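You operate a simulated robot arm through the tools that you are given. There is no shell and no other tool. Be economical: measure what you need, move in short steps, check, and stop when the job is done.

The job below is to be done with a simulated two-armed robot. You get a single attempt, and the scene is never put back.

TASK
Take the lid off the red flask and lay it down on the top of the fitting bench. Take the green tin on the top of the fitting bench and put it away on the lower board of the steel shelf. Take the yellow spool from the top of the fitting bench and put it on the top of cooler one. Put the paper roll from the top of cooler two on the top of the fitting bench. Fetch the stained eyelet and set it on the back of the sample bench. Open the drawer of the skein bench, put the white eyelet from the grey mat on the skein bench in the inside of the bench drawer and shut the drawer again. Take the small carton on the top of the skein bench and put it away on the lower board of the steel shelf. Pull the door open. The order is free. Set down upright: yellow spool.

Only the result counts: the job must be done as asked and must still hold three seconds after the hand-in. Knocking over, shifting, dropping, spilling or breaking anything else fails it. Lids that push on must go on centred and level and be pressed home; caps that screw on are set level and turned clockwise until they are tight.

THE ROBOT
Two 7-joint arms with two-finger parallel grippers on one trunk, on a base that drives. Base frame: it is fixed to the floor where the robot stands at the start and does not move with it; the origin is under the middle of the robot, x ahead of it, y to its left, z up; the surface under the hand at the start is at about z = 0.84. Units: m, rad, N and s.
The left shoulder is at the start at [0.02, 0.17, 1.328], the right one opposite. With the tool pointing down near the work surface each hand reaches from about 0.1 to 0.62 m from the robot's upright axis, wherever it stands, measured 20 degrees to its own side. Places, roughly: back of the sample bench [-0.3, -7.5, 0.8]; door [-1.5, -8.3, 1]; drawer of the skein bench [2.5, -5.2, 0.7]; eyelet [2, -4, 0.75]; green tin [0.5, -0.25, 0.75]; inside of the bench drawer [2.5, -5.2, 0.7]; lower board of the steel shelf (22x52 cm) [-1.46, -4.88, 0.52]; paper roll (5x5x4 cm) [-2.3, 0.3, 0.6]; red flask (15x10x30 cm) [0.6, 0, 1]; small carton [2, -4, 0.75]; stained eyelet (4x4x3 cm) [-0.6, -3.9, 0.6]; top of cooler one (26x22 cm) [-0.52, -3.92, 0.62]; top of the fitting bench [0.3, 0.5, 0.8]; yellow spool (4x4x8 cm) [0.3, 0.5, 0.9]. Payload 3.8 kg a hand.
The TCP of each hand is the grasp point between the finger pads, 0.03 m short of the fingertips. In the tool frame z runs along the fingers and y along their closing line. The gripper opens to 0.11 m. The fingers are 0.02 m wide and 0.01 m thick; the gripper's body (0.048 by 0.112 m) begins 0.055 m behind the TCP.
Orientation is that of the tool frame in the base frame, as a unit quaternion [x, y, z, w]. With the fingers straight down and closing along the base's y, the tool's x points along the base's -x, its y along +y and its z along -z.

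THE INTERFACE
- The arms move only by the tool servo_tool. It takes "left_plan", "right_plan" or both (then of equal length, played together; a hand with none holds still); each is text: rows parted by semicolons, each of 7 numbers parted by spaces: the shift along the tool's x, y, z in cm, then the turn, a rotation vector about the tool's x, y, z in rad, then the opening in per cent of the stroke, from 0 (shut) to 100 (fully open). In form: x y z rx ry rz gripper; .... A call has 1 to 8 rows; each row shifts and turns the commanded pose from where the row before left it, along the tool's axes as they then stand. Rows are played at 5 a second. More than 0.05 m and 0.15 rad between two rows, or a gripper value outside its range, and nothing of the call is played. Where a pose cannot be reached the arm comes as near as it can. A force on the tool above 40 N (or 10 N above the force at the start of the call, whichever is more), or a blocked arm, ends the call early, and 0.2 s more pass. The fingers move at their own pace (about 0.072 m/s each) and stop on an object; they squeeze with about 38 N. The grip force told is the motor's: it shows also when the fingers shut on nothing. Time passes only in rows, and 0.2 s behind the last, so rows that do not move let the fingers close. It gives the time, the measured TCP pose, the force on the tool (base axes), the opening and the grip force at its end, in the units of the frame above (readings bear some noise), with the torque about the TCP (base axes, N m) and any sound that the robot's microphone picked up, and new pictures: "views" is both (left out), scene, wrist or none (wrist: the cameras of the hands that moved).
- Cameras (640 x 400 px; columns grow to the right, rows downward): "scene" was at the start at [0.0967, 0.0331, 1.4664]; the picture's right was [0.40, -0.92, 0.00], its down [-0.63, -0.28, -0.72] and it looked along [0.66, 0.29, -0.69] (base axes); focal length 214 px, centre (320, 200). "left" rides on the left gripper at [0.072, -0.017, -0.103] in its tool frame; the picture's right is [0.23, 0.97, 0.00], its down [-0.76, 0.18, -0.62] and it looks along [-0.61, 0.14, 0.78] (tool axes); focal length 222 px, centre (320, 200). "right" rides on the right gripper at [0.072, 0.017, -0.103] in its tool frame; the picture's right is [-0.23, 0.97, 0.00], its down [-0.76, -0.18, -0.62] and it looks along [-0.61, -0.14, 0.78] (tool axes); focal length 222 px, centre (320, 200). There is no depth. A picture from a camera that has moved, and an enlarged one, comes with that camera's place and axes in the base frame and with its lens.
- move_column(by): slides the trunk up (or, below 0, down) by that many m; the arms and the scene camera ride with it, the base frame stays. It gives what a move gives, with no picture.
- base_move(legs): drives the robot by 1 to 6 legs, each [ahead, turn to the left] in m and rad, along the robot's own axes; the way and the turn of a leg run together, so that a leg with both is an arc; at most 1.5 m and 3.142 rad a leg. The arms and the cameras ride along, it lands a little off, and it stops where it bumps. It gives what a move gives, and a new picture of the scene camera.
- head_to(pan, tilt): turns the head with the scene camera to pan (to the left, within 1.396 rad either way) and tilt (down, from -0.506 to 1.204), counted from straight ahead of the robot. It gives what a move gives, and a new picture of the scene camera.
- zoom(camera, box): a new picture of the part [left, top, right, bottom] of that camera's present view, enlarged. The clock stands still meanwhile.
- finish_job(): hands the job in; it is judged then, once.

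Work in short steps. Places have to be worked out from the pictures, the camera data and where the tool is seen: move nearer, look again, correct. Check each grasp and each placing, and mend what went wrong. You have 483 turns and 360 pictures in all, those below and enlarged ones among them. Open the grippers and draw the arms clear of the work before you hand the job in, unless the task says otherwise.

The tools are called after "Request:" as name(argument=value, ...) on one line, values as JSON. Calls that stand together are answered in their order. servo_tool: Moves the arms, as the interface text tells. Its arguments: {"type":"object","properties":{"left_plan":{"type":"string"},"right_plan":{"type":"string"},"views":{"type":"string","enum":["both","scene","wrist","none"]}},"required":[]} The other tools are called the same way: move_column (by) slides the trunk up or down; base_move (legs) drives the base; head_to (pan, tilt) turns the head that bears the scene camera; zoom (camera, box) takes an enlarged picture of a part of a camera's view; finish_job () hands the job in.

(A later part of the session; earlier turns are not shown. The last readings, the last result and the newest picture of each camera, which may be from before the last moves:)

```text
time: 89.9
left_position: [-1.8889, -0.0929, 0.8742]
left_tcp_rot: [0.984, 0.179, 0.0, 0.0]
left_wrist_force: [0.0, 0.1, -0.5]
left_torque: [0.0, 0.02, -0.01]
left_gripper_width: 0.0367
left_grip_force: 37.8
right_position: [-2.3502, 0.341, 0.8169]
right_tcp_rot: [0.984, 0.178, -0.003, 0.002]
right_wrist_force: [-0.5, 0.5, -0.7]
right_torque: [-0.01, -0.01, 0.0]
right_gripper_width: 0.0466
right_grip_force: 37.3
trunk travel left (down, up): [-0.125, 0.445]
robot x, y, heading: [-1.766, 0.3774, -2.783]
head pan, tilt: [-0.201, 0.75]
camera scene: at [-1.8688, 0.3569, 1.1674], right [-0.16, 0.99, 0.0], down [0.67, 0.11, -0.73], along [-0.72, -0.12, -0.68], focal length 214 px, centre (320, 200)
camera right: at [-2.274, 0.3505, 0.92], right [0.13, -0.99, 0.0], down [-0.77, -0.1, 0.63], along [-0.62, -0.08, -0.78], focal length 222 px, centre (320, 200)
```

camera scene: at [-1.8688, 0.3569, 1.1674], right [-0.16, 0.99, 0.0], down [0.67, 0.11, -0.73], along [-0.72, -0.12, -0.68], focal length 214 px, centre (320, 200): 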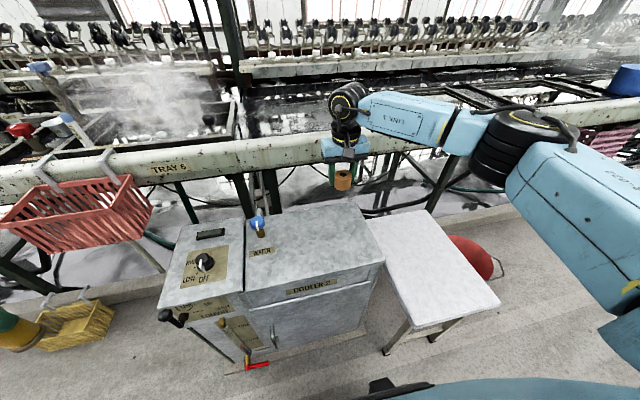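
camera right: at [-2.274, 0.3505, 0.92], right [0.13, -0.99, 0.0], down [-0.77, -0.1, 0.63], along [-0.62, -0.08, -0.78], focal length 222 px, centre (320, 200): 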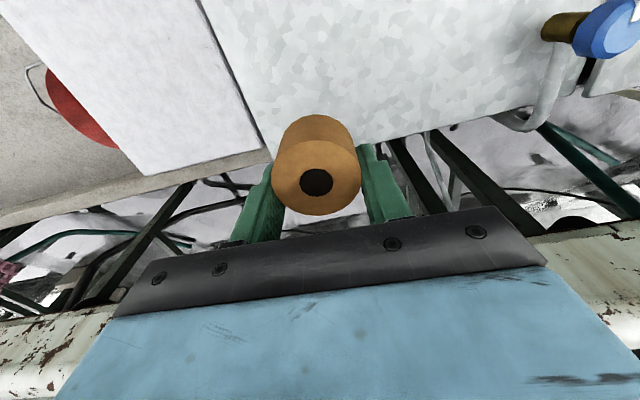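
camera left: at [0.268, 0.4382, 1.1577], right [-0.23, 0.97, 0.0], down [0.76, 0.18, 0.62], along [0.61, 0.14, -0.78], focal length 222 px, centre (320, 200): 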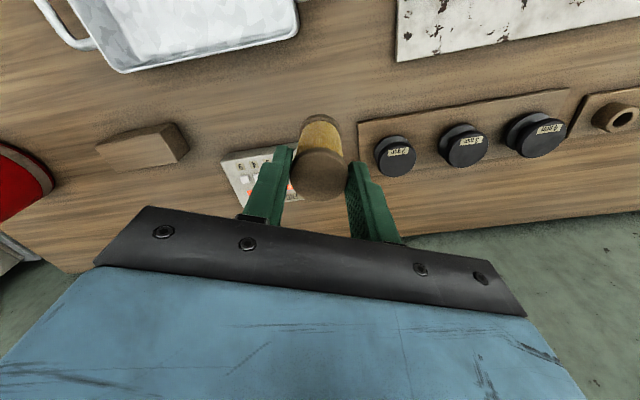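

The roll is held. I raise the trunk, tuck the right arm in and drive back toward the bench.

Request:
move_column(by=0.3)

Request:
servo_tool(right_plan="4 1 0 0 0 0 0; 4 1 0 0 0 0 0; 4 1 0 0 0 0 0; 4 1 0 0 0 0 0; 4 1 0 0 0 0 0", views="none")

Request:
base_move(legs=[[-0.5, 0], [0, 2.21], [1.01, 0], [0, 0.574]])

Request:
head_to(pan=0, tilt=0.7)

```text
time: 92.9
left_position: [-1.8901, -0.0937, 1.175]
left_tcp_rot: [0.984, 0.179, 0.001, 0.0]
left_wrist_force: [-0.5, -0.4, -1.4]
left_torque: [0.0, -0.04, 0.0]
left_gripper_width: 0.0367
left_grip_force: 37.8
right_position: [-2.3496, 0.3412, 1.1165]
right_tcp_rot: [0.984, 0.178, -0.004, 0.001]
right_wrist_force: [0.4, -0.2, -0.4]
right_torque: [0.02, -0.01, -0.02]
right_gripper_width: 0.0465
right_grip_force: 38.2
trunk travel left (down, up): [-0.425, 0.145]
robot x, y, heading: [-1.7669, 0.377, -2.785]
head pan, tilt: [-0.201, 0.75]
```

```text
time: 94.1
left_position: [-1.8905, -0.0939, 1.1734]
left_tcp_rot: [0.984, 0.179, 0.0, 0.0]
left_wrist_force: [-0.7, -0.1, 0.1]
left_torque: [-0.04, 0.0, 0.02]
left_gripper_width: 0.0366
left_grip_force: 38.2
right_position: [-2.1437, 0.3633, 1.116]
right_tcp_rot: [0.984, 0.177, -0.003, 0.001]
right_wrist_force: [0.9, 0.2, 0.4]
right_torque: [-0.03, 0.04, 0.0]
right_gripper_width: 0.0466
right_grip_force: 37.6
trunk travel left (down, up): [-0.425, 0.145]
robot x, y, heading: [-1.7654, 0.3769, -2.784]
head pan, tilt: [-0.201, 0.75]
```

```text
time: 108.7
left_position: [-0.1741, 0.4337, 1.1732]
left_tcp_rot: [-0.015, 1.0, 0.001, -0.001]
left_wrist_force: [-0.2, 0.4, -1.2]
left_torque: [0.02, -0.03, 0.03]
left_gripper_width: 0.0366
left_grip_force: 38.1
right_position: [-0.0812, -0.0814, 1.1152]
right_tcp_rot: [-0.014, 1.0, 0.0, 0.004]
right_wrist_force: [-0.5, -0.2, -0.7]
right_torque: [-0.1, 0.02, 0.01]
right_gripper_width: 0.0466
right_grip_force: 37.7
trunk travel left (down, up): [-0.425, 0.145]
robot x, y, heading: [-0.4458, 0.0254, 0.029]
head pan, tilt: [-0.201, 0.75]
camera scene: at [-0.3396, 0.0145, 1.4674], right [-0.17, -0.99, 0.0], down [-0.67, 0.12, -0.73], along [0.72, -0.12, -0.68], focal length 214 px, centre (320, 200)
```

scene: 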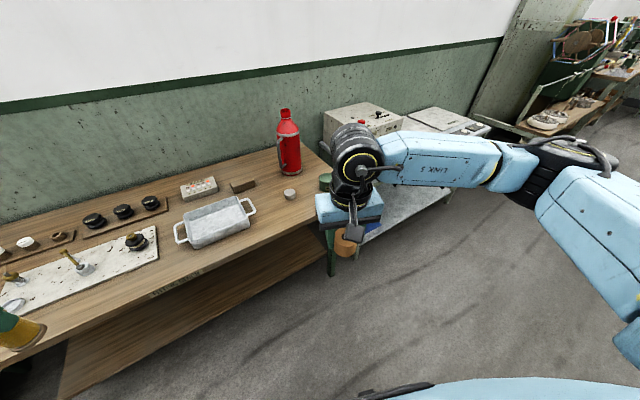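

```text
time: 109.5
left_position: [-0.1744, 0.4339, 1.174]
left_tcp_rot: [-0.015, 1.0, 0.0, -0.001]
left_wrist_force: [-0.5, 0.6, -0.4]
left_torque: [-0.01, -0.02, 0.02]
left_gripper_width: 0.0365
left_grip_force: 37.9
right_position: [-0.081, -0.0809, 1.1157]
right_tcp_rot: [-0.014, 1.0, 0.001, 0.004]
right_wrist_force: [-0.3, -0.5, -0.9]
right_torque: [0.01, -0.01, 0.01]
right_gripper_width: 0.0464
right_grip_force: 38.2
trunk travel left (down, up): [-0.425, 0.145]
robot x, y, heading: [-0.4412, 0.0263, 0.03]
head pan, tilt: [0.0, 0.7]
camera scene: at [-0.3362, 0.0308, 1.4717], right [0.03, -1.0, 0.0], down [-0.64, -0.02, -0.76], along [0.76, 0.02, -0.64], focal length 214 px, centre (320, 200)
```

scene: 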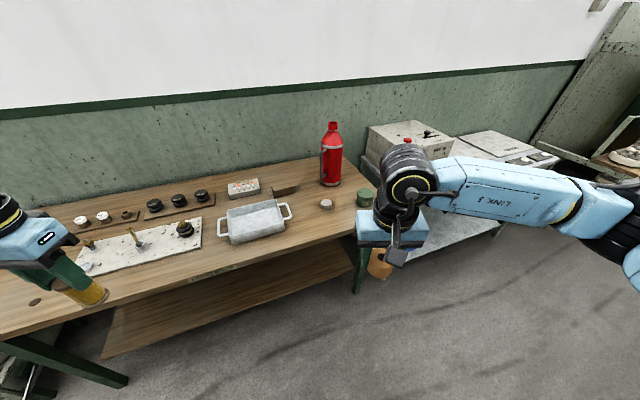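

I drive up to the bench again, keeping a bit of distance.

Request:
base_move(legs=[[0.42, -0.03]])

Request:
head_to(pan=-0.3, tilt=0.9)

```text
time: 112.0
left_position: [0.2551, 0.431, 1.174]
left_tcp_rot: [0.0, 1.0, 0.0, 0.0]
left_wrist_force: [0.1, -0.2, -1.0]
left_torque: [-0.03, -0.01, 0.0]
left_gripper_width: 0.0363
left_grip_force: 37.5
right_position: [0.3326, -0.0848, 1.1151]
right_tcp_rot: [0.001, 1.0, 0.001, 0.003]
right_wrist_force: [0.4, 0.8, -0.7]
right_torque: [-0.02, -0.01, 0.05]
right_gripper_width: 0.0466
right_grip_force: 37.5
trunk travel left (down, up): [-0.425, 0.145]
robot x, y, heading: [-0.0257, 0.0306, -0.001]
head pan, tilt: [0.0, 0.7]
camera scene: at [0.0811, 0.0339, 1.4716], right [0.0, -1.0, 0.0], down [-0.64, 0.0, -0.76], along [0.76, 0.0, -0.64], focal length 214 px, centre (320, 200)
```

scene: 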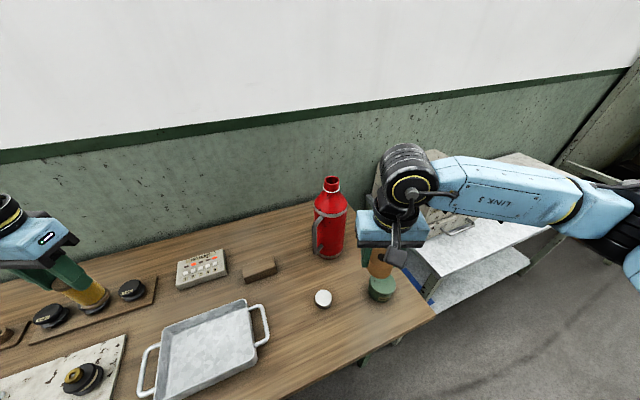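

```text
time: 112.8
left_position: [0.2545, 0.4308, 1.1744]
left_tcp_rot: [0.0, 1.0, 0.0, -0.001]
left_wrist_force: [-0.1, -0.9, -0.9]
left_torque: [0.02, -0.01, -0.02]
left_gripper_width: 0.0366
left_grip_force: 38.0
right_position: [0.333, -0.0853, 1.1142]
right_tcp_rot: [0.0, 1.0, 0.001, 0.003]
right_wrist_force: [-0.7, -1.1, 0.1]
right_torque: [0.02, 0.01, 0.03]
right_gripper_width: 0.0463
right_grip_force: 38.5
trunk travel left (down, up): [-0.425, 0.145]
robot x, y, heading: [-0.0249, 0.0366, 0.004]
head pan, tilt: [-0.3, 0.901]
camera scene: at [0.0676, 0.0117, 1.4556], right [-0.29, -0.96, 0.0], down [-0.75, 0.23, -0.62], along [0.59, -0.18, -0.78], focal length 214 px, centre (320, 200)
```

scene: 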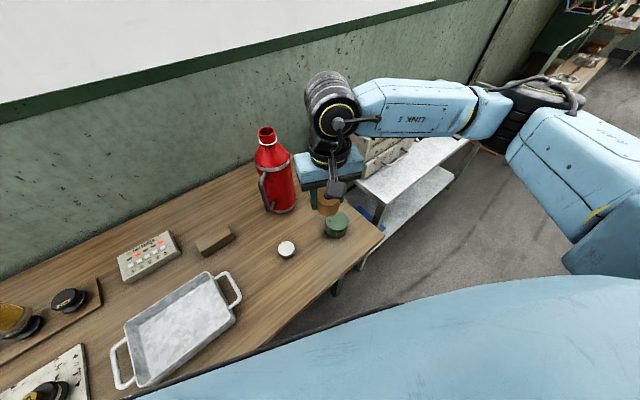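

Front edge confirmed. I move the roll over (0.32, -0.06) and lower it.

Request:
servo_tool(right_plan="1.3 2.5 0 0 0 0 0; 0 0 4.5 0 0 0 0; 0 0 4.5 0 0 0 0; 0 0 4.5 0 0 0 0; 0 0 4.5 0 0 0 0; 0 0 3 0 0 0 0; 0 0 0 0 0 0 0", views="wrist")

Request:
servo_tool(right_plan="0 0 0.5 0 0 0 0; 0 0 0.5 0 0 0 0; 0 0 0.5 0 0 0 0; 0 0 0 0 0 0 0", views="none")

```text
time: 114.4
left_position: [0.2546, 0.4311, 1.1741]
left_tcp_rot: [0.0, 1.0, 0.0, -0.001]
left_wrist_force: [-0.9, -0.1, -0.4]
left_torque: [-0.03, -0.02, 0.01]
left_gripper_width: 0.0364
left_grip_force: 37.6
right_position: [0.3209, -0.0605, 0.9061]
right_tcp_rot: [-0.001, 1.0, 0.001, 0.003]
right_wrist_force: [-0.4, -0.6, -0.5]
right_torque: [-0.04, -0.02, -0.01]
right_gripper_width: 0.0464
right_grip_force: 37.6
trunk travel left (down, up): [-0.425, 0.145]
robot x, y, heading: [-0.0214, 0.035, -0.001]
head pan, tilt: [-0.3, 0.901]
camera right: at [0.2488, -0.0442, 1.0089], right [0.23, 0.97, 0.0], down [0.76, -0.18, 0.63], along [0.61, -0.14, -0.78], focal length 222 px, centre (320, 200)
```

right: 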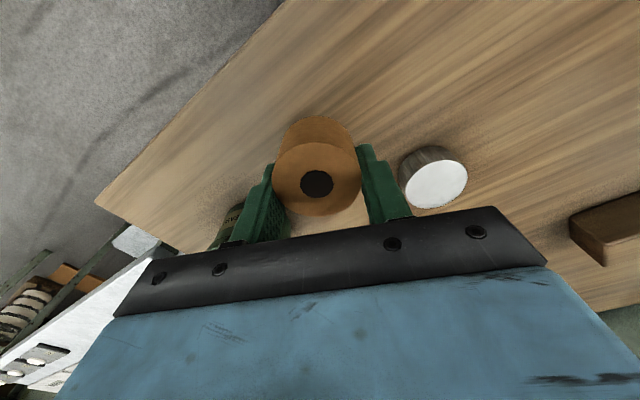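

```text
time: 115.4
left_position: [0.2535, 0.4308, 1.1739]
left_tcp_rot: [0.0, 1.0, 0.001, -0.001]
left_wrist_force: [0.1, 0.0, 0.0]
left_torque: [-0.01, 0.02, -0.02]
left_gripper_width: 0.0365
left_grip_force: 38.3
right_position: [0.3214, -0.0615, 0.8914]
right_tcp_rot: [0.0, 1.0, 0.001, 0.003]
right_wrist_force: [-0.3, 0.5, -0.8]
right_torque: [0.0, -0.01, 0.03]
right_gripper_width: 0.0465
right_grip_force: 38.1
trunk travel left (down, up): [-0.425, 0.145]
robot x, y, heading: [-0.0238, 0.035, 0.004]
head pan, tilt: [-0.3, 0.901]
```

Request:
servo_tool(right_plan="0 0 0.4 0 0 0 0; 0 0 0.4 0 0 0 0; 0 0 0.4 0 0 0 0; 0 0 0 0 0 0 0", views="none")

```text
time: 116.4
left_position: [0.2543, 0.4318, 1.1741]
left_tcp_rot: [-0.001, 1.0, 0.0, -0.001]
left_wrist_force: [-0.2, 0.2, -0.9]
left_torque: [0.01, 0.02, -0.02]
left_gripper_width: 0.0365
left_grip_force: 38.5
right_position: [0.3215, -0.0606, 0.878]
right_tcp_rot: [0.001, 1.0, 0.001, 0.004]
right_wrist_force: [0.4, -0.2, -1.5]
right_torque: [0.03, 0.03, -0.01]
right_gripper_width: 0.0467
right_grip_force: 38.2
trunk travel left (down, up): [-0.425, 0.145]
robot x, y, heading: [-0.0264, 0.0353, -0.0]
head pan, tilt: [-0.3, 0.901]
```

No contact yet; continue in small steps.

Request:
servo_tool(right_plan="0 0 0.3 0 0 0 0; 0 0 0.3 0 0 0 0; 0 0 0.3 0 0 0 0; 0 0 0 0 0 0 0", views="none")

```text
time: 117.4
left_position: [0.2542, 0.431, 1.1742]
left_tcp_rot: [-0.001, 1.0, 0.0, 0.0]
left_wrist_force: [-0.2, 0.1, -1.3]
left_torque: [-0.02, 0.01, -0.01]
left_gripper_width: 0.0368
left_grip_force: 37.9
right_position: [0.321, -0.0604, 0.8697]
right_tcp_rot: [0.0, 1.0, 0.001, 0.004]
right_wrist_force: [-1.4, -2.8, 12.6]
right_torque: [-0.3, 0.1, -0.04]
right_gripper_width: 0.0466
right_grip_force: 37.9
trunk travel left (down, up): [-0.425, 0.145]
robot x, y, heading: [-0.0256, 0.0362, -0.0]
head pan, tilt: [-0.3, 0.901]
```

Contact. I open and rise.

Request:
servo_tool(right_plan="0 0 -0.1 0 0 0 0; 0 0 0 0 0 0 45; 0 0 0 0 0 0 65; 0 0 0 0 0 0 65; 0 0 -3 0 0 0 65; 0 0 -4 0 0 0 65; 0 0 -4 0 0 0 65; 0 0 0 0 0 0 100", views="both")

```text
time: 119.2
left_position: [0.2541, 0.4313, 1.1742]
left_tcp_rot: [0.0, 1.0, 0.0, -0.001]
left_wrist_force: [0.0, -0.1, -0.3]
left_torque: [-0.03, 0.01, 0.01]
left_gripper_width: 0.0367
left_grip_force: 38.3
right_position: [0.3207, -0.0609, 0.9803]
right_tcp_rot: [0.0, 1.0, 0.0, 0.002]
right_wrist_force: [0.0, 0.3, -0.1]
right_torque: [0.03, 0.02, 0.01]
right_gripper_width: 0.1101
right_grip_force: 0.0
trunk travel left (down, up): [-0.425, 0.145]
robot x, y, heading: [-0.0258, 0.0315, 0.0]
head pan, tilt: [-0.3, 0.901]
camera scene: at [0.0679, 0.0116, 1.4555], right [-0.3, -0.96, 0.0], down [-0.75, 0.23, -0.62], along [0.59, -0.18, -0.78], focal length 214 px, centre (320, 200)
camera right: at [0.2486, -0.0444, 1.0831], right [0.23, 0.97, 0.0], down [0.76, -0.18, 0.63], along [0.61, -0.14, -0.78], focal length 222 px, centre (320, 200)
```

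scene: 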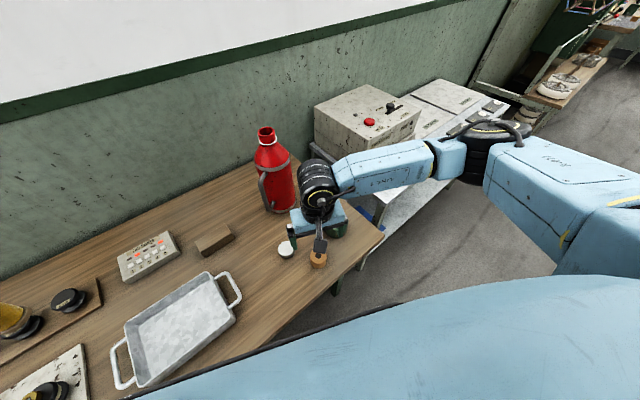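
right: 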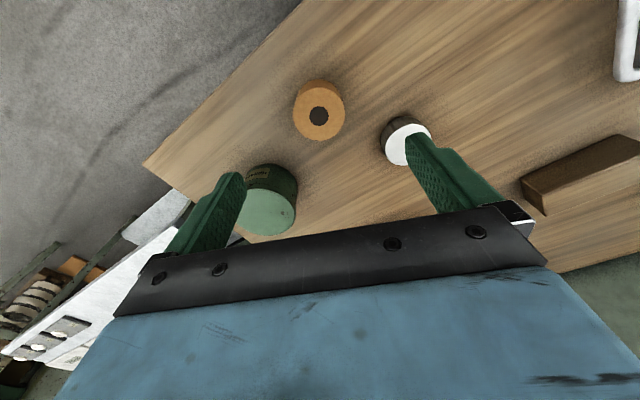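

The roll stands well. For the shelf I want a tilted grasp of the tin: I shift the right hand back/right, yaw it 0.5 rad left and pitch it ~55°.

Request:
servo_tool(right_plan="1 -3 -3 0 0 0 100; 1 -4 -2 0 0 -0.1 100; 1 -4 0 0 0 -0.1 100; 0 -4 0 0 0 -0.15 100; 0 0 0 0 0 -0.15 100; 0 0 0 0 -0.14 0 100; 0 0 0 0 -0.14 0 100; 0 0 0 0 -0.14 0 100", views="none")

Request:
servo_tool(right_plan="0 0 0 0 -0.14 0 100; 0 0 0 0 -0.14 0 100; 0 0 0 0 -0.14 0 100; 0 0 0 0 -0.12 0 100; 0 0 0 0 0 0 100", views="both")

```text
time: 121.0
left_position: [0.255, 0.4318, 1.1752]
left_tcp_rot: [0.0, 1.0, 0.0, -0.001]
left_wrist_force: [0.2, -1.2, -1.1]
left_torque: [0.02, -0.01, 0.02]
left_gripper_width: 0.0367
left_grip_force: 38.2
right_position: [0.3007, -0.2106, 1.0303]
right_tcp_rot: [-0.242, 0.946, 0.051, 0.207]
right_wrist_force: [1.4, -0.2, 0.0]
right_torque: [0.04, 0.0, -0.02]
right_gripper_width: 0.11
right_grip_force: 0.0
trunk travel left (down, up): [-0.425, 0.145]
robot x, y, heading: [-0.0226, 0.0355, -0.006]
head pan, tilt: [-0.3, 0.901]
```

```text
time: 122.2
left_position: [0.2545, 0.4297, 1.1746]
left_tcp_rot: [0.0, 1.0, 0.0, -0.002]
left_wrist_force: [0.7, -0.3, -0.6]
left_torque: [0.02, -0.01, 0.0]
left_gripper_width: 0.0366
left_grip_force: 38.1
right_position: [0.3038, -0.1972, 1.0314]
right_tcp_rot: [-0.23, 0.863, 0.124, 0.433]
right_wrist_force: [-1.2, -0.3, 0.5]
right_torque: [0.01, 0.02, 0.02]
right_gripper_width: 0.1099
right_grip_force: 0.0
right hand out of reach, approached as far as the arm can: row 3, 4
trunk travel left (down, up): [-0.425, 0.145]
robot x, y, heading: [-0.0228, 0.0333, 0.001]
head pan, tilt: [-0.3, 0.901]
camera scene: at [0.0679, 0.0114, 1.4555], right [-0.3, -0.96, 0.0], down [-0.75, 0.23, -0.62], along [0.59, -0.18, -0.78], focal length 214 px, centre (320, 200)
camera right: at [0.1872, -0.2465, 1.0351], right [-0.37, 0.91, 0.2], down [0.05, -0.19, 0.98], along [0.93, 0.38, 0.02], focal length 222 px, centre (320, 200)
```

scene: 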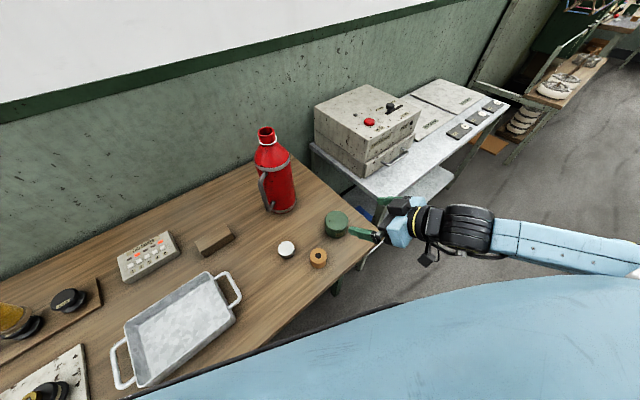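
right: 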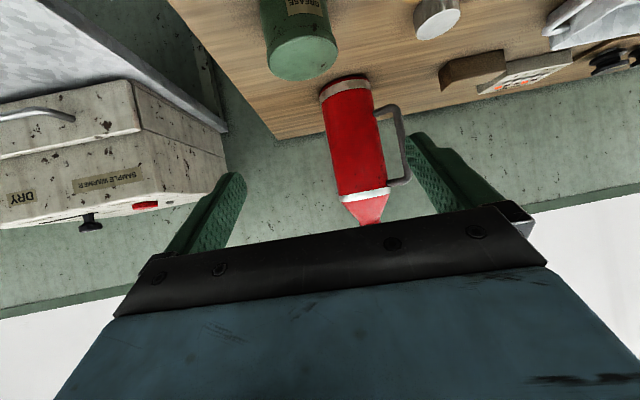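

Request:
zoom(camera="scene", box=[270, 190, 400, 280])

```text
4.44 times, centred on (335, 235) of scene
camera zoom: at [0.0679, 0.0114, 1.4555], right [-0.3, -0.96, 0.0], down [-0.75, 0.23, -0.62], along [0.59, -0.18, -0.78], focal length 953 px, centre (253, 44)
```

zoom: 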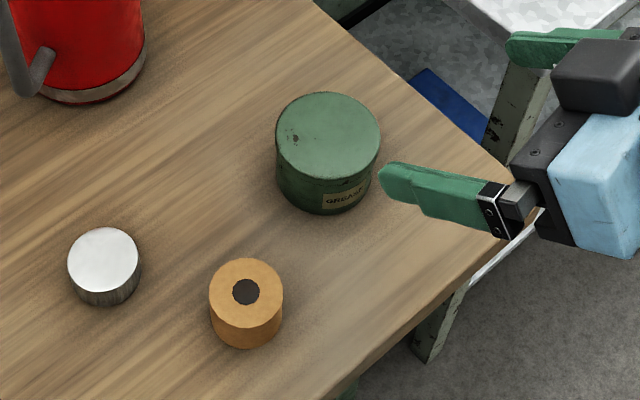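

Tin centre ≈(0.404, -0.148), diameter 7.4 cm. I move the tilted hand to a pre-grasp point 10 cm back along its axis.

Request:
servo_tool(right_plan="2 -0.4 3 0 0 0 100; 2 -0.3 3 0 0 0 100; 2.4 -0.3 2.5 0 0 0 100; 0 0 0 0 0 0 100", views="none")

```text
time: 123.2
left_position: [0.2551, 0.4307, 1.1752]
left_tcp_rot: [-0.001, 1.0, 0.0, -0.001]
left_wrist_force: [-0.1, 0.2, -0.1]
left_torque: [-0.01, 0.02, 0.01]
left_gripper_width: 0.0364
left_grip_force: 38.1
right_position: [0.3396, -0.1889, 0.9309]
right_tcp_rot: [-0.218, 0.858, 0.113, 0.451]
right_wrist_force: [1.1, 0.1, 1.0]
right_torque: [0.03, 0.02, -0.03]
right_gripper_width: 0.1101
right_grip_force: 0.1
trunk travel left (down, up): [-0.425, 0.145]
robot x, y, heading: [-0.0259, 0.0294, 0.002]
head pan, tilt: [-0.3, 0.901]
```

Request:
servo_tool(right_plan="0.3 0.5 3.5 0 0 0 100; 0.4 0 3.5 0 0 0 100; 0 0 2.7 0 0 0 100; 0 0 0 0 0 0 100", views="scene")

Request:
zoom(camera="scene", box=[270, 190, 400, 280])

```text
time: 124.2
left_position: [0.2542, 0.4315, 1.1738]
left_tcp_rot: [0.0, 1.0, 0.0, -0.001]
left_wrist_force: [-0.3, -0.2, -0.6]
left_torque: [0.02, 0.0, -0.03]
left_gripper_width: 0.0365
left_grip_force: 38.4
right_position: [0.4032, -0.1486, 0.8694]
right_tcp_rot: [-0.219, 0.858, 0.114, 0.451]
right_wrist_force: [0.6, -0.5, -0.7]
right_torque: [0.01, 0.0, 0.03]
right_gripper_width: 0.1102
right_grip_force: 0.2
trunk travel left (down, up): [-0.425, 0.145]
robot x, y, heading: [-0.0249, 0.0327, -0.001]
head pan, tilt: [-0.3, 0.901]
camera scene: at [0.0673, 0.0114, 1.4556], right [-0.3, -0.96, 0.0], down [-0.75, 0.23, -0.62], along [0.59, -0.18, -0.78], focal length 214 px, centre (320, 200)
```

scene: 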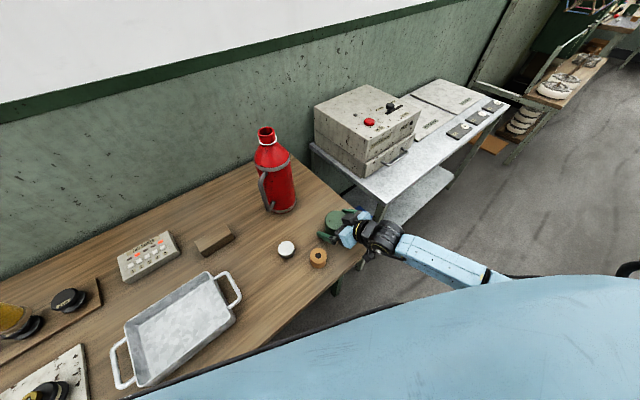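

```text
4.44 times, centred on (335, 235) of scene
camera zoom: at [0.0673, 0.0114, 1.4556], right [-0.3, -0.96, 0.0], down [-0.75, 0.23, -0.62], along [0.59, -0.18, -0.78], focal length 953 px, centre (253, 44)
```

zoom: 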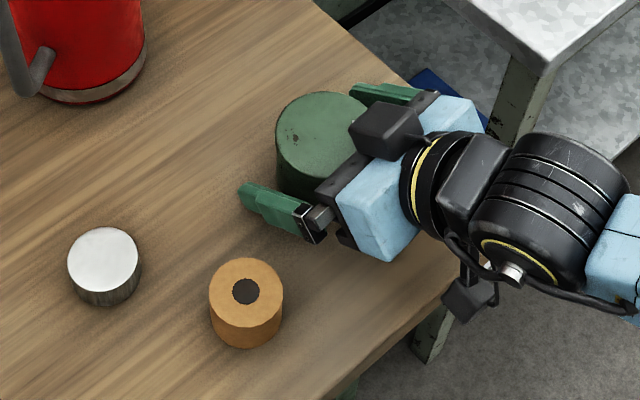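

Fingers straddle the tin. I close and lift slightly.

Request:
servo_tool(right_plan="0 0 0 0 0 0 30; 0 0 0 0 0 0 0; 0 0 0 0 0 0 0; 0 0 0 0 0 0 0", views="none")

Request:
servo_tool(right_plan="-2 0 -1.4 0 0 0 0; -2 0 -1.4 0 0 0 0; -4 0 -2.7 0 0 0 0; -4 0 -2.7 0 0 0 0; -3 0 -2.7 0 0 0 0; 0 0 0 0 0 0 0", views="both")

```text
time: 125.2
left_position: [0.2549, 0.4317, 1.1738]
left_tcp_rot: [0.0, 1.0, 0.0, -0.001]
left_wrist_force: [-0.4, -0.3, -0.1]
left_torque: [0.03, -0.01, -0.03]
left_gripper_width: 0.0366
left_grip_force: 37.7
right_position: [0.4012, -0.1494, 0.87]
right_tcp_rot: [-0.219, 0.858, 0.115, 0.451]
right_wrist_force: [-0.2, 0.1, -0.2]
right_torque: [0.15, 0.05, -0.06]
right_gripper_width: 0.0732
right_grip_force: 37.8
trunk travel left (down, up): [-0.425, 0.145]
robot x, y, heading: [-0.0252, 0.0311, 0.0]
head pan, tilt: [-0.3, 0.901]
```

```text
time: 126.6
left_position: [0.2551, 0.4317, 1.1738]
left_tcp_rot: [0.001, 1.0, 0.0, -0.001]
left_wrist_force: [-0.8, 0.4, -0.8]
left_torque: [-0.02, 0.0, 0.0]
left_gripper_width: 0.0365
left_grip_force: 38.3
right_position: [0.3984, -0.1508, 1.0551]
right_tcp_rot: [-0.219, 0.858, 0.113, 0.45]
right_wrist_force: [-0.5, -0.6, -2.2]
right_torque: [0.01, -0.01, 0.01]
right_gripper_width: 0.0729
right_grip_force: 37.8
trunk travel left (down, up): [-0.425, 0.145]
robot x, y, heading: [-0.0248, 0.0345, -0.002]
head pan, tilt: [-0.3, 0.901]
camera scene: at [0.0681, 0.0116, 1.4555], right [-0.3, -0.96, 0.0], down [-0.75, 0.23, -0.62], along [0.59, -0.18, -0.78], focal length 214 px, centre (320, 200)
camera right: at [0.2808, -0.197, 1.0543], right [-0.35, 0.92, 0.18], down [0.01, -0.19, 0.98], along [0.94, 0.35, 0.05], focal length 222 px, centre (320, 200)
```

scene: 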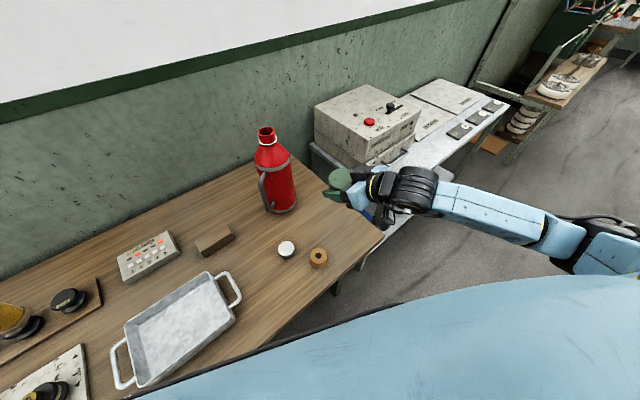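
right: 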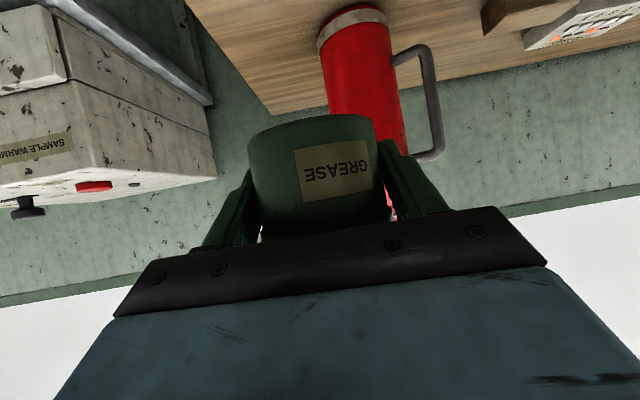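

Tin held. I back off and drive down the aisle toward cooler one.

Request:
base_move(legs=[[-0.475, 0], [0, -1.571], [1.5, 0], [0, 0.35], [1.5, 0]])

Request:
head_to(pan=-0.75, tilt=0.5)

```text
time: 148.4
left_position: [0.5175, -2.9823, 1.1746]
left_tcp_rot: [0.57, 0.821, 0.001, -0.001]
left_wrist_force: [0.0, 0.3, -1.8]
left_torque: [0.01, -0.02, -0.02]
left_gripper_width: 0.0363
left_grip_force: 37.5
right_position: [0.023, -3.3213, 1.0544]
right_tcp_rot: [0.308, 0.83, -0.162, 0.435]
right_wrist_force: [-0.1, -0.9, -2.7]
right_torque: [-0.04, -0.01, -0.02]
right_gripper_width: 0.0732
right_grip_force: 37.4
trunk travel left (down, up): [-0.425, 0.145]
robot x, y, heading: [0.0479, -2.8582, -1.209]
head pan, tilt: [-0.3, 0.901]
camera scene: at [0.0597, -2.9547, 1.4555], right [-1.0, -0.06, 0.0], down [-0.05, 0.78, -0.62], along [0.04, -0.62, -0.78], focal length 214 px, centre (320, 200)
```

scene: 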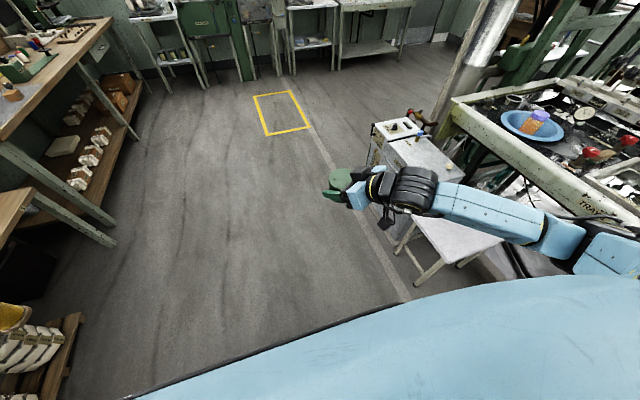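

```text
time: 149.3
left_position: [0.5181, -2.9831, 1.1736]
left_tcp_rot: [0.57, 0.822, 0.001, -0.001]
left_wrist_force: [0.3, 0.6, -0.6]
left_torque: [-0.01, 0.02, 0.02]
left_gripper_width: 0.0367
left_grip_force: 38.3
right_position: [0.0236, -3.3216, 1.0547]
right_tcp_rot: [0.308, 0.83, -0.163, 0.434]
right_wrist_force: [-0.6, 0.5, -2.9]
right_torque: [0.01, 0.02, 0.01]
right_gripper_width: 0.0727
right_grip_force: 38.5
trunk travel left (down, up): [-0.425, 0.145]
robot x, y, heading: [0.0496, -2.8588, -1.215]
head pan, tilt: [-0.75, 0.499]
camera scene: at [0.0206, -2.9633, 1.4893], right [-0.92, 0.38, 0.0], down [0.18, 0.44, -0.88], along [-0.33, -0.81, -0.48], focal length 214 px, centre (320, 200)
```

scene: 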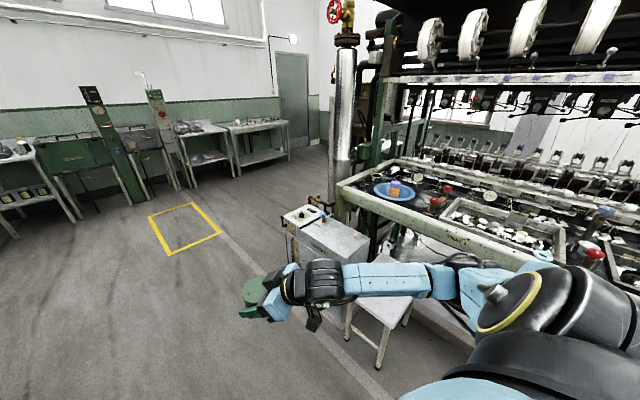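

Request:
zoom(camera="scene", box=[260, 150, 420, 270])

```text
3.33 times, centred on (340, 210) of scene
camera zoom: at [0.0206, -2.9633, 1.4893], right [-0.92, 0.38, 0.0], down [0.18, 0.44, -0.88], along [-0.33, -0.81, -0.48], focal length 715 px, centre (253, 167)
```

zoom: 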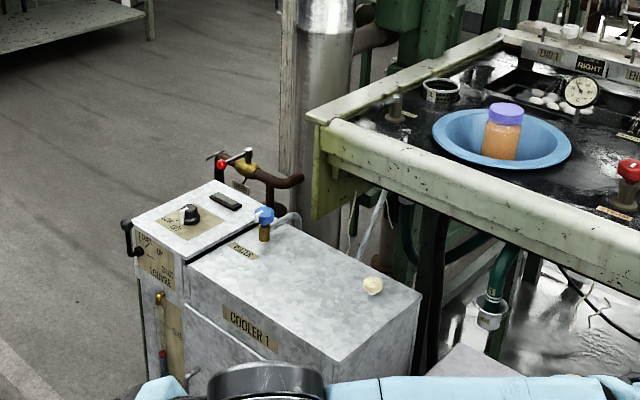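

The stained eyelet is at about (-0.595, -3.88) on cooler one's back right; free area in front of it. I drive to about (-0.03, -3.68) and turn to face it.

Request:
base_move(legs=[[0, -0.453], [0.82, 0], [0, -1.41]])

Request:
head_to(pan=0.35, tilt=0.8)

```text
time: 158.4
left_position: [-0.2862, -4.089, 1.1739]
left_tcp_rot: [0.999, 0.032, 0.001, 0.0]
left_wrist_force: [-0.7, 0.3, -0.9]
left_torque: [0.01, 0.04, -0.02]
left_gripper_width: 0.0361
left_grip_force: 38.0
right_position: [-0.4668, -3.5187, 1.0555]
right_tcp_rot: [0.851, 0.247, -0.446, 0.128]
right_wrist_force: [0.0, -0.3, -1.8]
right_torque: [-0.03, 0.0, 0.01]
right_gripper_width: 0.0729
right_grip_force: 38.0
trunk travel left (down, up): [-0.425, 0.145]
robot x, y, heading: [-0.0299, -3.678, -3.075]
head pan, tilt: [-0.75, 0.499]
camera scene: at [-0.1228, -3.6178, 1.4894], right [0.63, 0.77, 0.0], down [0.37, -0.3, -0.88], along [-0.68, 0.56, -0.48], focal length 214 px, centre (320, 200)
```

scene: 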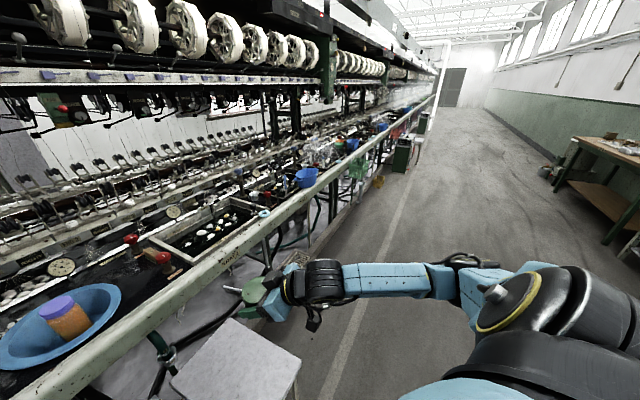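

```text
time: 159.7
left_position: [-0.2855, -4.0899, 1.1738]
left_tcp_rot: [0.999, 0.033, 0.001, 0.0]
left_wrist_force: [-0.1, 0.6, -0.2]
left_torque: [0.02, 0.01, -0.01]
left_gripper_width: 0.0365
left_grip_force: 37.4
right_position: [-0.4664, -3.5166, 1.055]
right_tcp_rot: [0.851, 0.246, -0.446, 0.128]
right_wrist_force: [0.5, -0.5, -3.4]
right_torque: [-0.02, 0.0, 0.02]
right_gripper_width: 0.0727
right_grip_force: 38.3
trunk travel left (down, up): [-0.425, 0.145]
robot x, y, heading: [-0.0297, -3.6748, -3.083]
head pan, tilt: [0.351, 0.799]
camera scene: at [-0.1262, -3.708, 1.4634], right [-0.4, 0.92, 0.0], down [0.66, 0.29, -0.7], along [-0.64, -0.28, -0.72], focal length 214 px, centre (320, 200)
```

scene: 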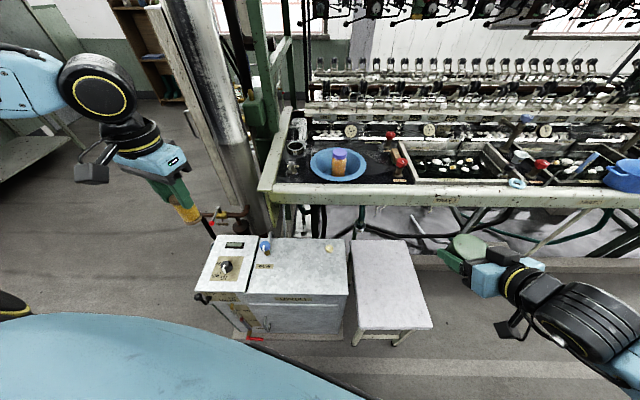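

The cooler's top centre is near (-0.49, -3.93). I bring the left hand with the spool above it, then lower the trunk.

Request:
servo_tool(left_plan="-3.25 -2.87 0 0 0 0 0; -3.25 -2.87 0 0 0 0 0; -3.25 -2.87 0 0 0 0 0; -3.25 -2.87 0 0 0 0 0; -3.25 -2.87 0 0 0 0 0; -3.25 -2.87 0 0 0 0 0; 0 0 0 0 0 0 0", views="none")

Request:
move_column(by=-0.3)

Request:
servo_tool(left_plan="0 0 3 0 0 0 0; 0 0 3 0 0 0 0; 0 0 3 0 0 0 0; 0 0 0 0 0 0 0", views="both")

```text
time: 161.3
left_position: [-0.4912, -3.9315, 1.1742]
left_tcp_rot: [1.0, 0.031, 0.001, -0.001]
left_wrist_force: [0.6, -0.6, -0.8]
left_torque: [-0.01, -0.01, 0.0]
left_gripper_width: 0.0365
left_grip_force: 38.0
right_position: [-0.4652, -3.5176, 1.0548]
right_tcp_rot: [0.85, 0.247, -0.447, 0.128]
right_wrist_force: [0.0, 0.2, -3.1]
right_torque: [-0.02, 0.0, -0.03]
right_gripper_width: 0.0731
right_grip_force: 38.4
trunk travel left (down, up): [-0.425, 0.145]
robot x, y, heading: [-0.0309, -3.6745, -3.076]
head pan, tilt: [0.351, 0.799]
```

```text
time: 164.3
left_position: [-0.4922, -3.93, 0.8731]
left_tcp_rot: [0.999, 0.033, 0.001, 0.001]
left_wrist_force: [0.5, -1.0, -0.2]
left_torque: [0.02, 0.0, 0.0]
left_gripper_width: 0.0363
left_grip_force: 37.8
right_position: [-0.467, -3.5183, 0.7551]
right_tcp_rot: [0.851, 0.246, -0.447, 0.128]
right_wrist_force: [0.1, -0.6, -2.5]
right_torque: [0.01, 0.01, 0.04]
right_gripper_width: 0.0728
right_grip_force: 38.1
trunk travel left (down, up): [-0.125, 0.445]
robot x, y, heading: [-0.0334, -3.6737, -3.081]
head pan, tilt: [0.351, 0.799]
```

```text
time: 165.3
left_position: [-0.4906, -3.9308, 0.7814]
left_tcp_rot: [0.999, 0.033, 0.0, 0.0]
left_wrist_force: [-0.5, 0.3, -0.4]
left_torque: [-0.02, -0.01, -0.02]
left_gripper_width: 0.0365
left_grip_force: 38.1
right_position: [-0.4659, -3.5184, 0.7548]
right_tcp_rot: [0.851, 0.247, -0.446, 0.128]
right_wrist_force: [0.3, -1.2, -2.5]
right_torque: [-0.01, -0.06, 0.0]
right_gripper_width: 0.0731
right_grip_force: 37.9
trunk travel left (down, up): [-0.125, 0.445]
robot x, y, heading: [-0.035, -3.6731, -3.077]
head pan, tilt: [0.351, 0.799]
camera scene: at [-0.1261, -3.708, 1.1634], right [-0.4, 0.92, 0.0], down [0.66, 0.29, -0.7], along [-0.64, -0.28, -0.72], focal length 214 px, centre (320, 200)
camera left: at [-0.4189, -3.9105, 0.8865], right [0.29, -0.96, 0.0], down [-0.75, -0.23, 0.62], along [-0.6, -0.18, -0.78], focal length 222 px, centre (320, 200)
```

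scene: 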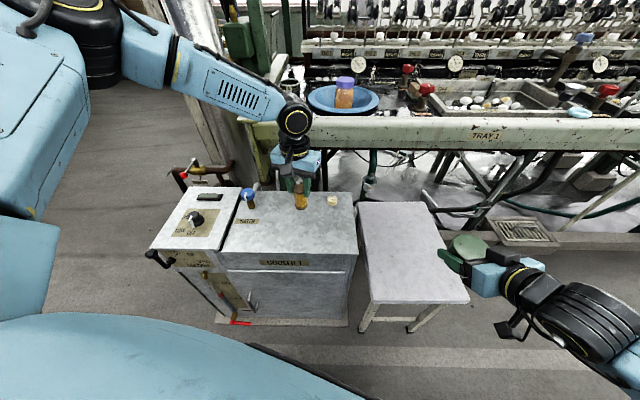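
left: 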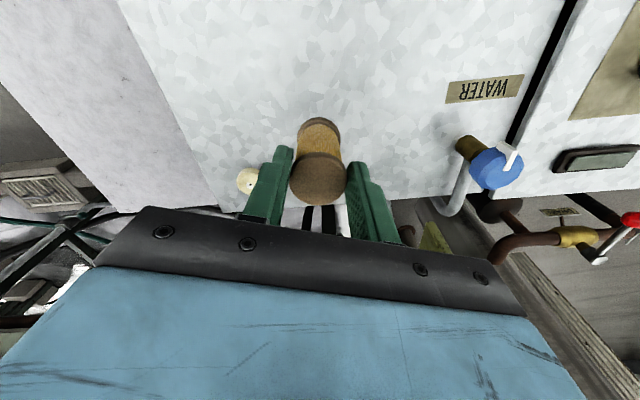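

The spool is over the clear top, between label and eyelet. I lower gently until contact.

Request:
servo_tool(left_plan="0 0 2 0 0 0 0; 0 0 2 0 0 0 0; 0 0 1.5 0 0 0 0; 0 0 0.5 0 0 0 0; 0 0 0.4 0 0 0 0; 0 0 0 0 0 0 0", views="none")

Request:
servo_tool(left_plan="0 0 0.3 0 0 0 0; 0 0 0.3 0 0 0 0; 0 0 0.3 0 0 0 0; 0 0 0 0 0 0 0", views="none")

```text
time: 166.7
left_position: [-0.4711, -3.9474, 0.7386]
left_tcp_rot: [0.999, 0.032, 0.001, 0.0]
left_wrist_force: [0.2, 0.4, -0.7]
left_torque: [-0.01, -0.02, -0.03]
left_gripper_width: 0.0367
left_grip_force: 37.9
left hand out of reach, approached as far as the arm can: row 1, 2, 3, 4
right_position: [-0.466, -3.5182, 0.7548]
right_tcp_rot: [0.851, 0.245, -0.446, 0.128]
right_wrist_force: [0.2, -0.7, -2.6]
right_torque: [0.01, -0.02, 0.0]
right_gripper_width: 0.0729
right_grip_force: 37.9
trunk travel left (down, up): [-0.125, 0.445]
robot x, y, heading: [-0.0321, -3.673, -3.078]
head pan, tilt: [0.351, 0.799]
```

```text
time: 167.7
left_position: [-0.4682, -3.9505, 0.7339]
left_tcp_rot: [0.999, 0.033, 0.0, -0.001]
left_wrist_force: [0.1, -0.5, -0.7]
left_torque: [0.0, 0.02, 0.0]
left_gripper_width: 0.0362
left_grip_force: 37.8
left hand out of reach, approached as far as the arm can: row 1, 3
right_position: [-0.4663, -3.517, 0.7545]
right_tcp_rot: [0.851, 0.246, -0.446, 0.128]
right_wrist_force: [0.5, -0.4, -1.2]
right_torque: [-0.01, -0.01, 0.01]
right_gripper_width: 0.0732
right_grip_force: 37.9
trunk travel left (down, up): [-0.125, 0.445]
robot x, y, heading: [-0.0304, -3.675, -3.073]
head pan, tilt: [0.351, 0.799]
```

The arm nears its reach limit, so I raise the hand a bit and lower the trunk instead.

Request:
servo_tool(left_plan="0 0 -3 0 0 0 0; 0 0 -3 0 0 0 0; 0 0 -3 0 0 0 0; 0 0 0 0 0 0 0", views="none")

Request:
move_column(by=-0.07)

```text
time: 168.7
left_position: [-0.4666, -3.9502, 0.8245]
left_tcp_rot: [0.999, 0.033, 0.001, 0.0]
left_wrist_force: [-0.9, 0.5, -0.2]
left_torque: [0.03, -0.04, 0.01]
left_gripper_width: 0.0362
left_grip_force: 38.0
right_position: [-0.467, -3.5182, 0.7556]
right_tcp_rot: [0.851, 0.247, -0.446, 0.129]
right_wrist_force: [-0.7, 0.3, -2.8]
right_torque: [0.0, 0.02, -0.01]
right_gripper_width: 0.0729
right_grip_force: 38.3
trunk travel left (down, up): [-0.125, 0.445]
robot x, y, heading: [-0.031, -3.6767, -3.076]
head pan, tilt: [0.351, 0.799]
```

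```text
time: 169.8
left_position: [-0.4676, -3.9487, 0.7537]
left_tcp_rot: [0.999, 0.032, 0.0, -0.001]
left_wrist_force: [-0.4, 0.8, -1.2]
left_torque: [0.01, 0.01, 0.0]
left_gripper_width: 0.0365
left_grip_force: 37.6
right_position: [-0.4673, -3.5179, 0.6847]
right_tcp_rot: [0.851, 0.247, -0.446, 0.128]
right_wrist_force: [-0.4, 0.5, -2.3]
right_torque: [-0.01, 0.0, 0.02]
right_gripper_width: 0.0727
right_grip_force: 37.8
trunk travel left (down, up): [-0.055, 0.515]
robot x, y, heading: [-0.0301, -3.6767, -3.079]
head pan, tilt: [0.351, 0.799]
```

Request:
servo_tool(left_plan="0 0 2 0 0 0 0; 0 0 1 0 0 0 0; 0 0 0.4 0 0 0 0; 0 0 0.4 0 0 0 0; 0 0 0.4 0 0 0 0; 0 0 0 0 0 0 0", views="none")

```text
time: 171.2
left_position: [-0.4661, -3.9486, 0.7114]
left_tcp_rot: [0.999, 0.033, 0.001, 0.001]
left_wrist_force: [3.0, -0.9, 10.8]
left_torque: [-0.09, -0.13, 0.05]
left_gripper_width: 0.0367
left_grip_force: 38.0
right_position: [-0.4662, -3.5181, 0.6856]
right_tcp_rot: [0.85, 0.246, -0.447, 0.128]
right_wrist_force: [0.0, -0.5, -2.3]
right_torque: [0.02, 0.01, 0.0]
right_gripper_width: 0.0728
right_grip_force: 38.2
trunk travel left (down, up): [-0.055, 0.515]
robot x, y, heading: [-0.0295, -3.6782, -3.08]
head pan, tilt: [0.351, 0.799]
```

Contact at 0.711 as expected. I open gently and rise.

Request:
servo_tool(left_plan="0 0 -0.1 0 0 0 0; 0 0 0 0 0 0 36; 0 0 0 0 0 0 45; 0 0 0 0 0 0 60; 0 0 -3 0 0 0 60; 0 0 -4 0 0 0 60; 0 0 -4 0 0 0 80; 0 0 -1 0 0 0 80", views="both")

```text
time: 173.0
left_position: [-0.4666, -3.9492, 0.8336]
left_tcp_rot: [0.999, 0.033, 0.001, 0.0]
left_wrist_force: [0.4, 0.6, 0.2]
left_torque: [-0.01, -0.02, -0.02]
left_gripper_width: 0.0883
left_grip_force: 0.1
right_position: [-0.4668, -3.5171, 0.685]
right_tcp_rot: [0.851, 0.246, -0.447, 0.128]
right_wrist_force: [-0.2, -0.5, -3.5]
right_torque: [0.0, -0.03, 0.01]
right_gripper_width: 0.0728
right_grip_force: 37.8
trunk travel left (down, up): [-0.055, 0.515]
robot x, y, heading: [-0.0313, -3.6735, -3.078]
head pan, tilt: [0.351, 0.799]
camera scene: at [-0.126, -3.708, 1.0934], right [-0.4, 0.92, 0.0], down [0.66, 0.29, -0.7], along [-0.64, -0.28, -0.72], focal length 214 px, centre (320, 200)
camera left: at [-0.395, -3.9292, 0.9369], right [0.29, -0.96, 0.0], down [-0.75, -0.23, 0.62], along [-0.6, -0.18, -0.78], focal length 222 px, centre (320, 200)
```

scene: 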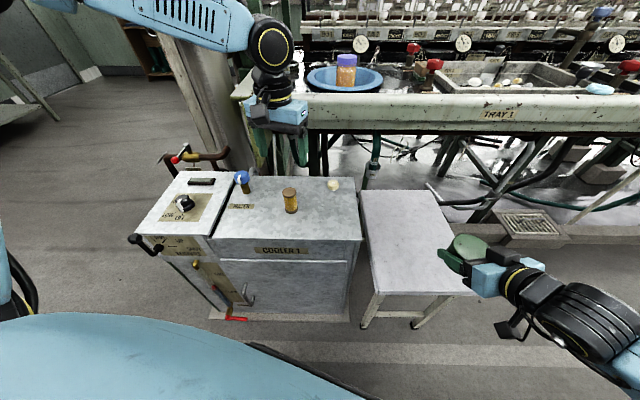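
left: 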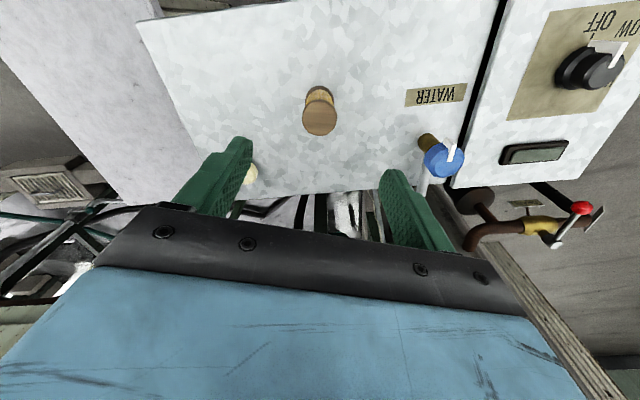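

The spool stands upright on the cooler. Next the stained eyelet; zoom on it.

Request:
zoom(camera="scene", box=[270, 150, 390, 240])

```text
4.44 times, centred on (330, 195) of scene
camera zoom: at [-0.126, -3.708, 1.0934], right [-0.4, 0.92, 0.0], down [0.66, 0.29, -0.7], along [-0.64, -0.28, -0.72], focal length 953 px, centre (276, 222)
```

zoom: 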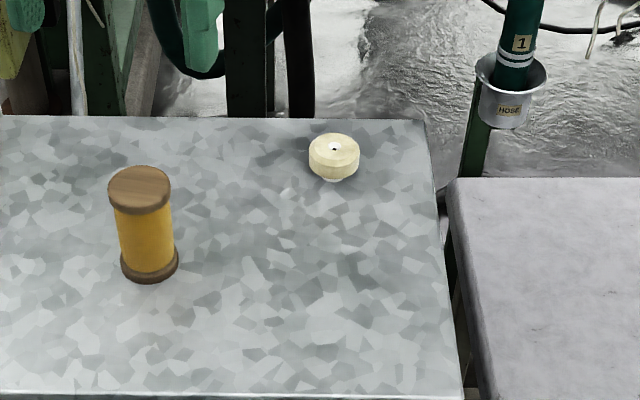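

Eyelet centre ≈(-0.60, -3.871), top ≈0.655. I lower the trunk fully and move the left hand above it (clear over the spool).

Request:
move_column(by=-0.05)

Request:
servo_tool(left_plan="-3.2 -2.15 0 0 0 0 80; -3.2 -2.15 0 0 0 0 80; -3.2 -2.15 0 0 0 0 80; -3.2 -2.15 0 0 0 0 80; 0 0 0 0 0 0 70; 0 0 0 0 0 0 70", views="both")

```text
time: 173.9
left_position: [-0.4665, -3.9504, 0.7826]
left_tcp_rot: [0.999, 0.033, 0.001, 0.0]
left_wrist_force: [-0.3, -0.7, -0.7]
left_torque: [0.01, -0.01, 0.03]
left_gripper_width: 0.0879
left_grip_force: 0.1
right_position: [-0.4663, -3.5169, 0.6347]
right_tcp_rot: [0.85, 0.247, -0.447, 0.129]
right_wrist_force: [0.1, 0.8, -2.4]
right_torque: [-0.03, 0.0, 0.04]
right_gripper_width: 0.0726
right_grip_force: 37.7
trunk travel left (down, up): [-0.005, 0.565]
robot x, y, heading: [-0.0301, -3.6795, -3.075]
head pan, tilt: [0.351, 0.799]
```

```text
time: 175.3
left_position: [-0.5353, -3.9155, 0.7895]
left_tcp_rot: [0.999, 0.032, 0.001, 0.0]
left_wrist_force: [0.1, -1.5, 0.0]
left_torque: [0.01, -0.04, -0.01]
left_gripper_width: 0.0768
left_grip_force: 0.1
left hand out of reach, approached as far as the arm can: row 3, 4
right_position: [-0.4669, -3.5172, 0.6348]
right_tcp_rot: [0.851, 0.247, -0.446, 0.128]
right_wrist_force: [0.1, 0.7, -1.2]
right_torque: [-0.02, -0.03, -0.01]
right_gripper_width: 0.0727
right_grip_force: 37.7
trunk travel left (down, up): [-0.005, 0.565]
robot x, y, heading: [-0.0353, -3.6748, -3.075]
head pan, tilt: [0.351, 0.799]
camera scene: at [-0.126, -3.708, 1.0434], right [-0.4, 0.92, 0.0], down [0.66, 0.29, -0.7], along [-0.64, -0.28, -0.72], focal length 214 px, centre (320, 200)
camera left: at [-0.463, -3.895, 0.8927], right [0.29, -0.96, 0.0], down [-0.75, -0.23, 0.62], along [-0.6, -0.18, -0.78], focal length 222 px, centre (320, 200)
```

scene: 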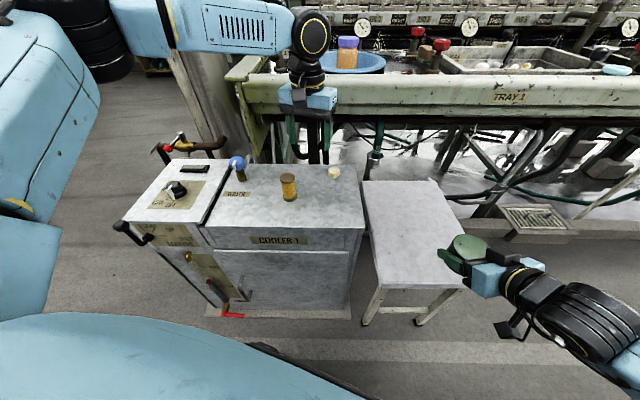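
left: 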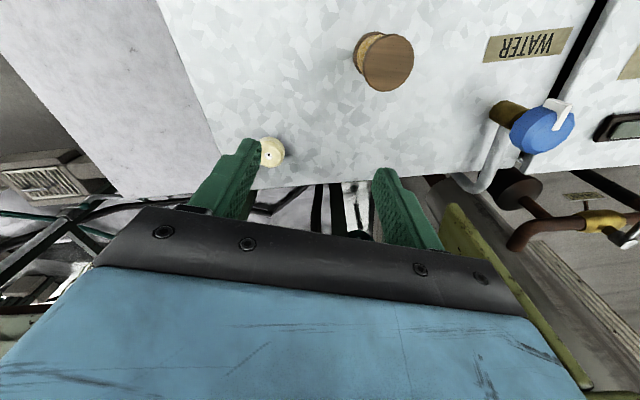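

The left arm is at a limit in this posture. I try another wrist yaw, since the eyelet is round.

Request:
servo_tool(left_plan="0 0 0 0 0 0.15 70; 0 0 0 0 0 0.15 70; 0 0 0 0 0 0.15 70; -2 -1.5 0 0 0 0 70; -2 -1.5 0 0 0 0 70; 0 0 0 0 0 0 70", views="none")

```text
time: 176.7
left_position: [-0.5288, -3.9074, 0.7929]
left_tcp_rot: [0.981, -0.192, 0.001, -0.001]
left_wrist_force: [-0.8, 0.5, 0.6]
left_torque: [-0.04, 0.02, 0.02]
left_gripper_width: 0.0769
left_grip_force: 0.0
left hand out of reach, approached as far as the arm can: row 4, 5
right_position: [-0.4664, -3.5184, 0.6345]
right_tcp_rot: [0.851, 0.246, -0.446, 0.128]
right_wrist_force: [-1.4, 0.4, -2.2]
right_torque: [0.02, 0.0, 0.04]
right_gripper_width: 0.073
right_grip_force: 38.0
trunk travel left (down, up): [-0.005, 0.565]
robot x, y, heading: [-0.0339, -3.6736, -3.074]
head pan, tilt: [0.351, 0.799]
```

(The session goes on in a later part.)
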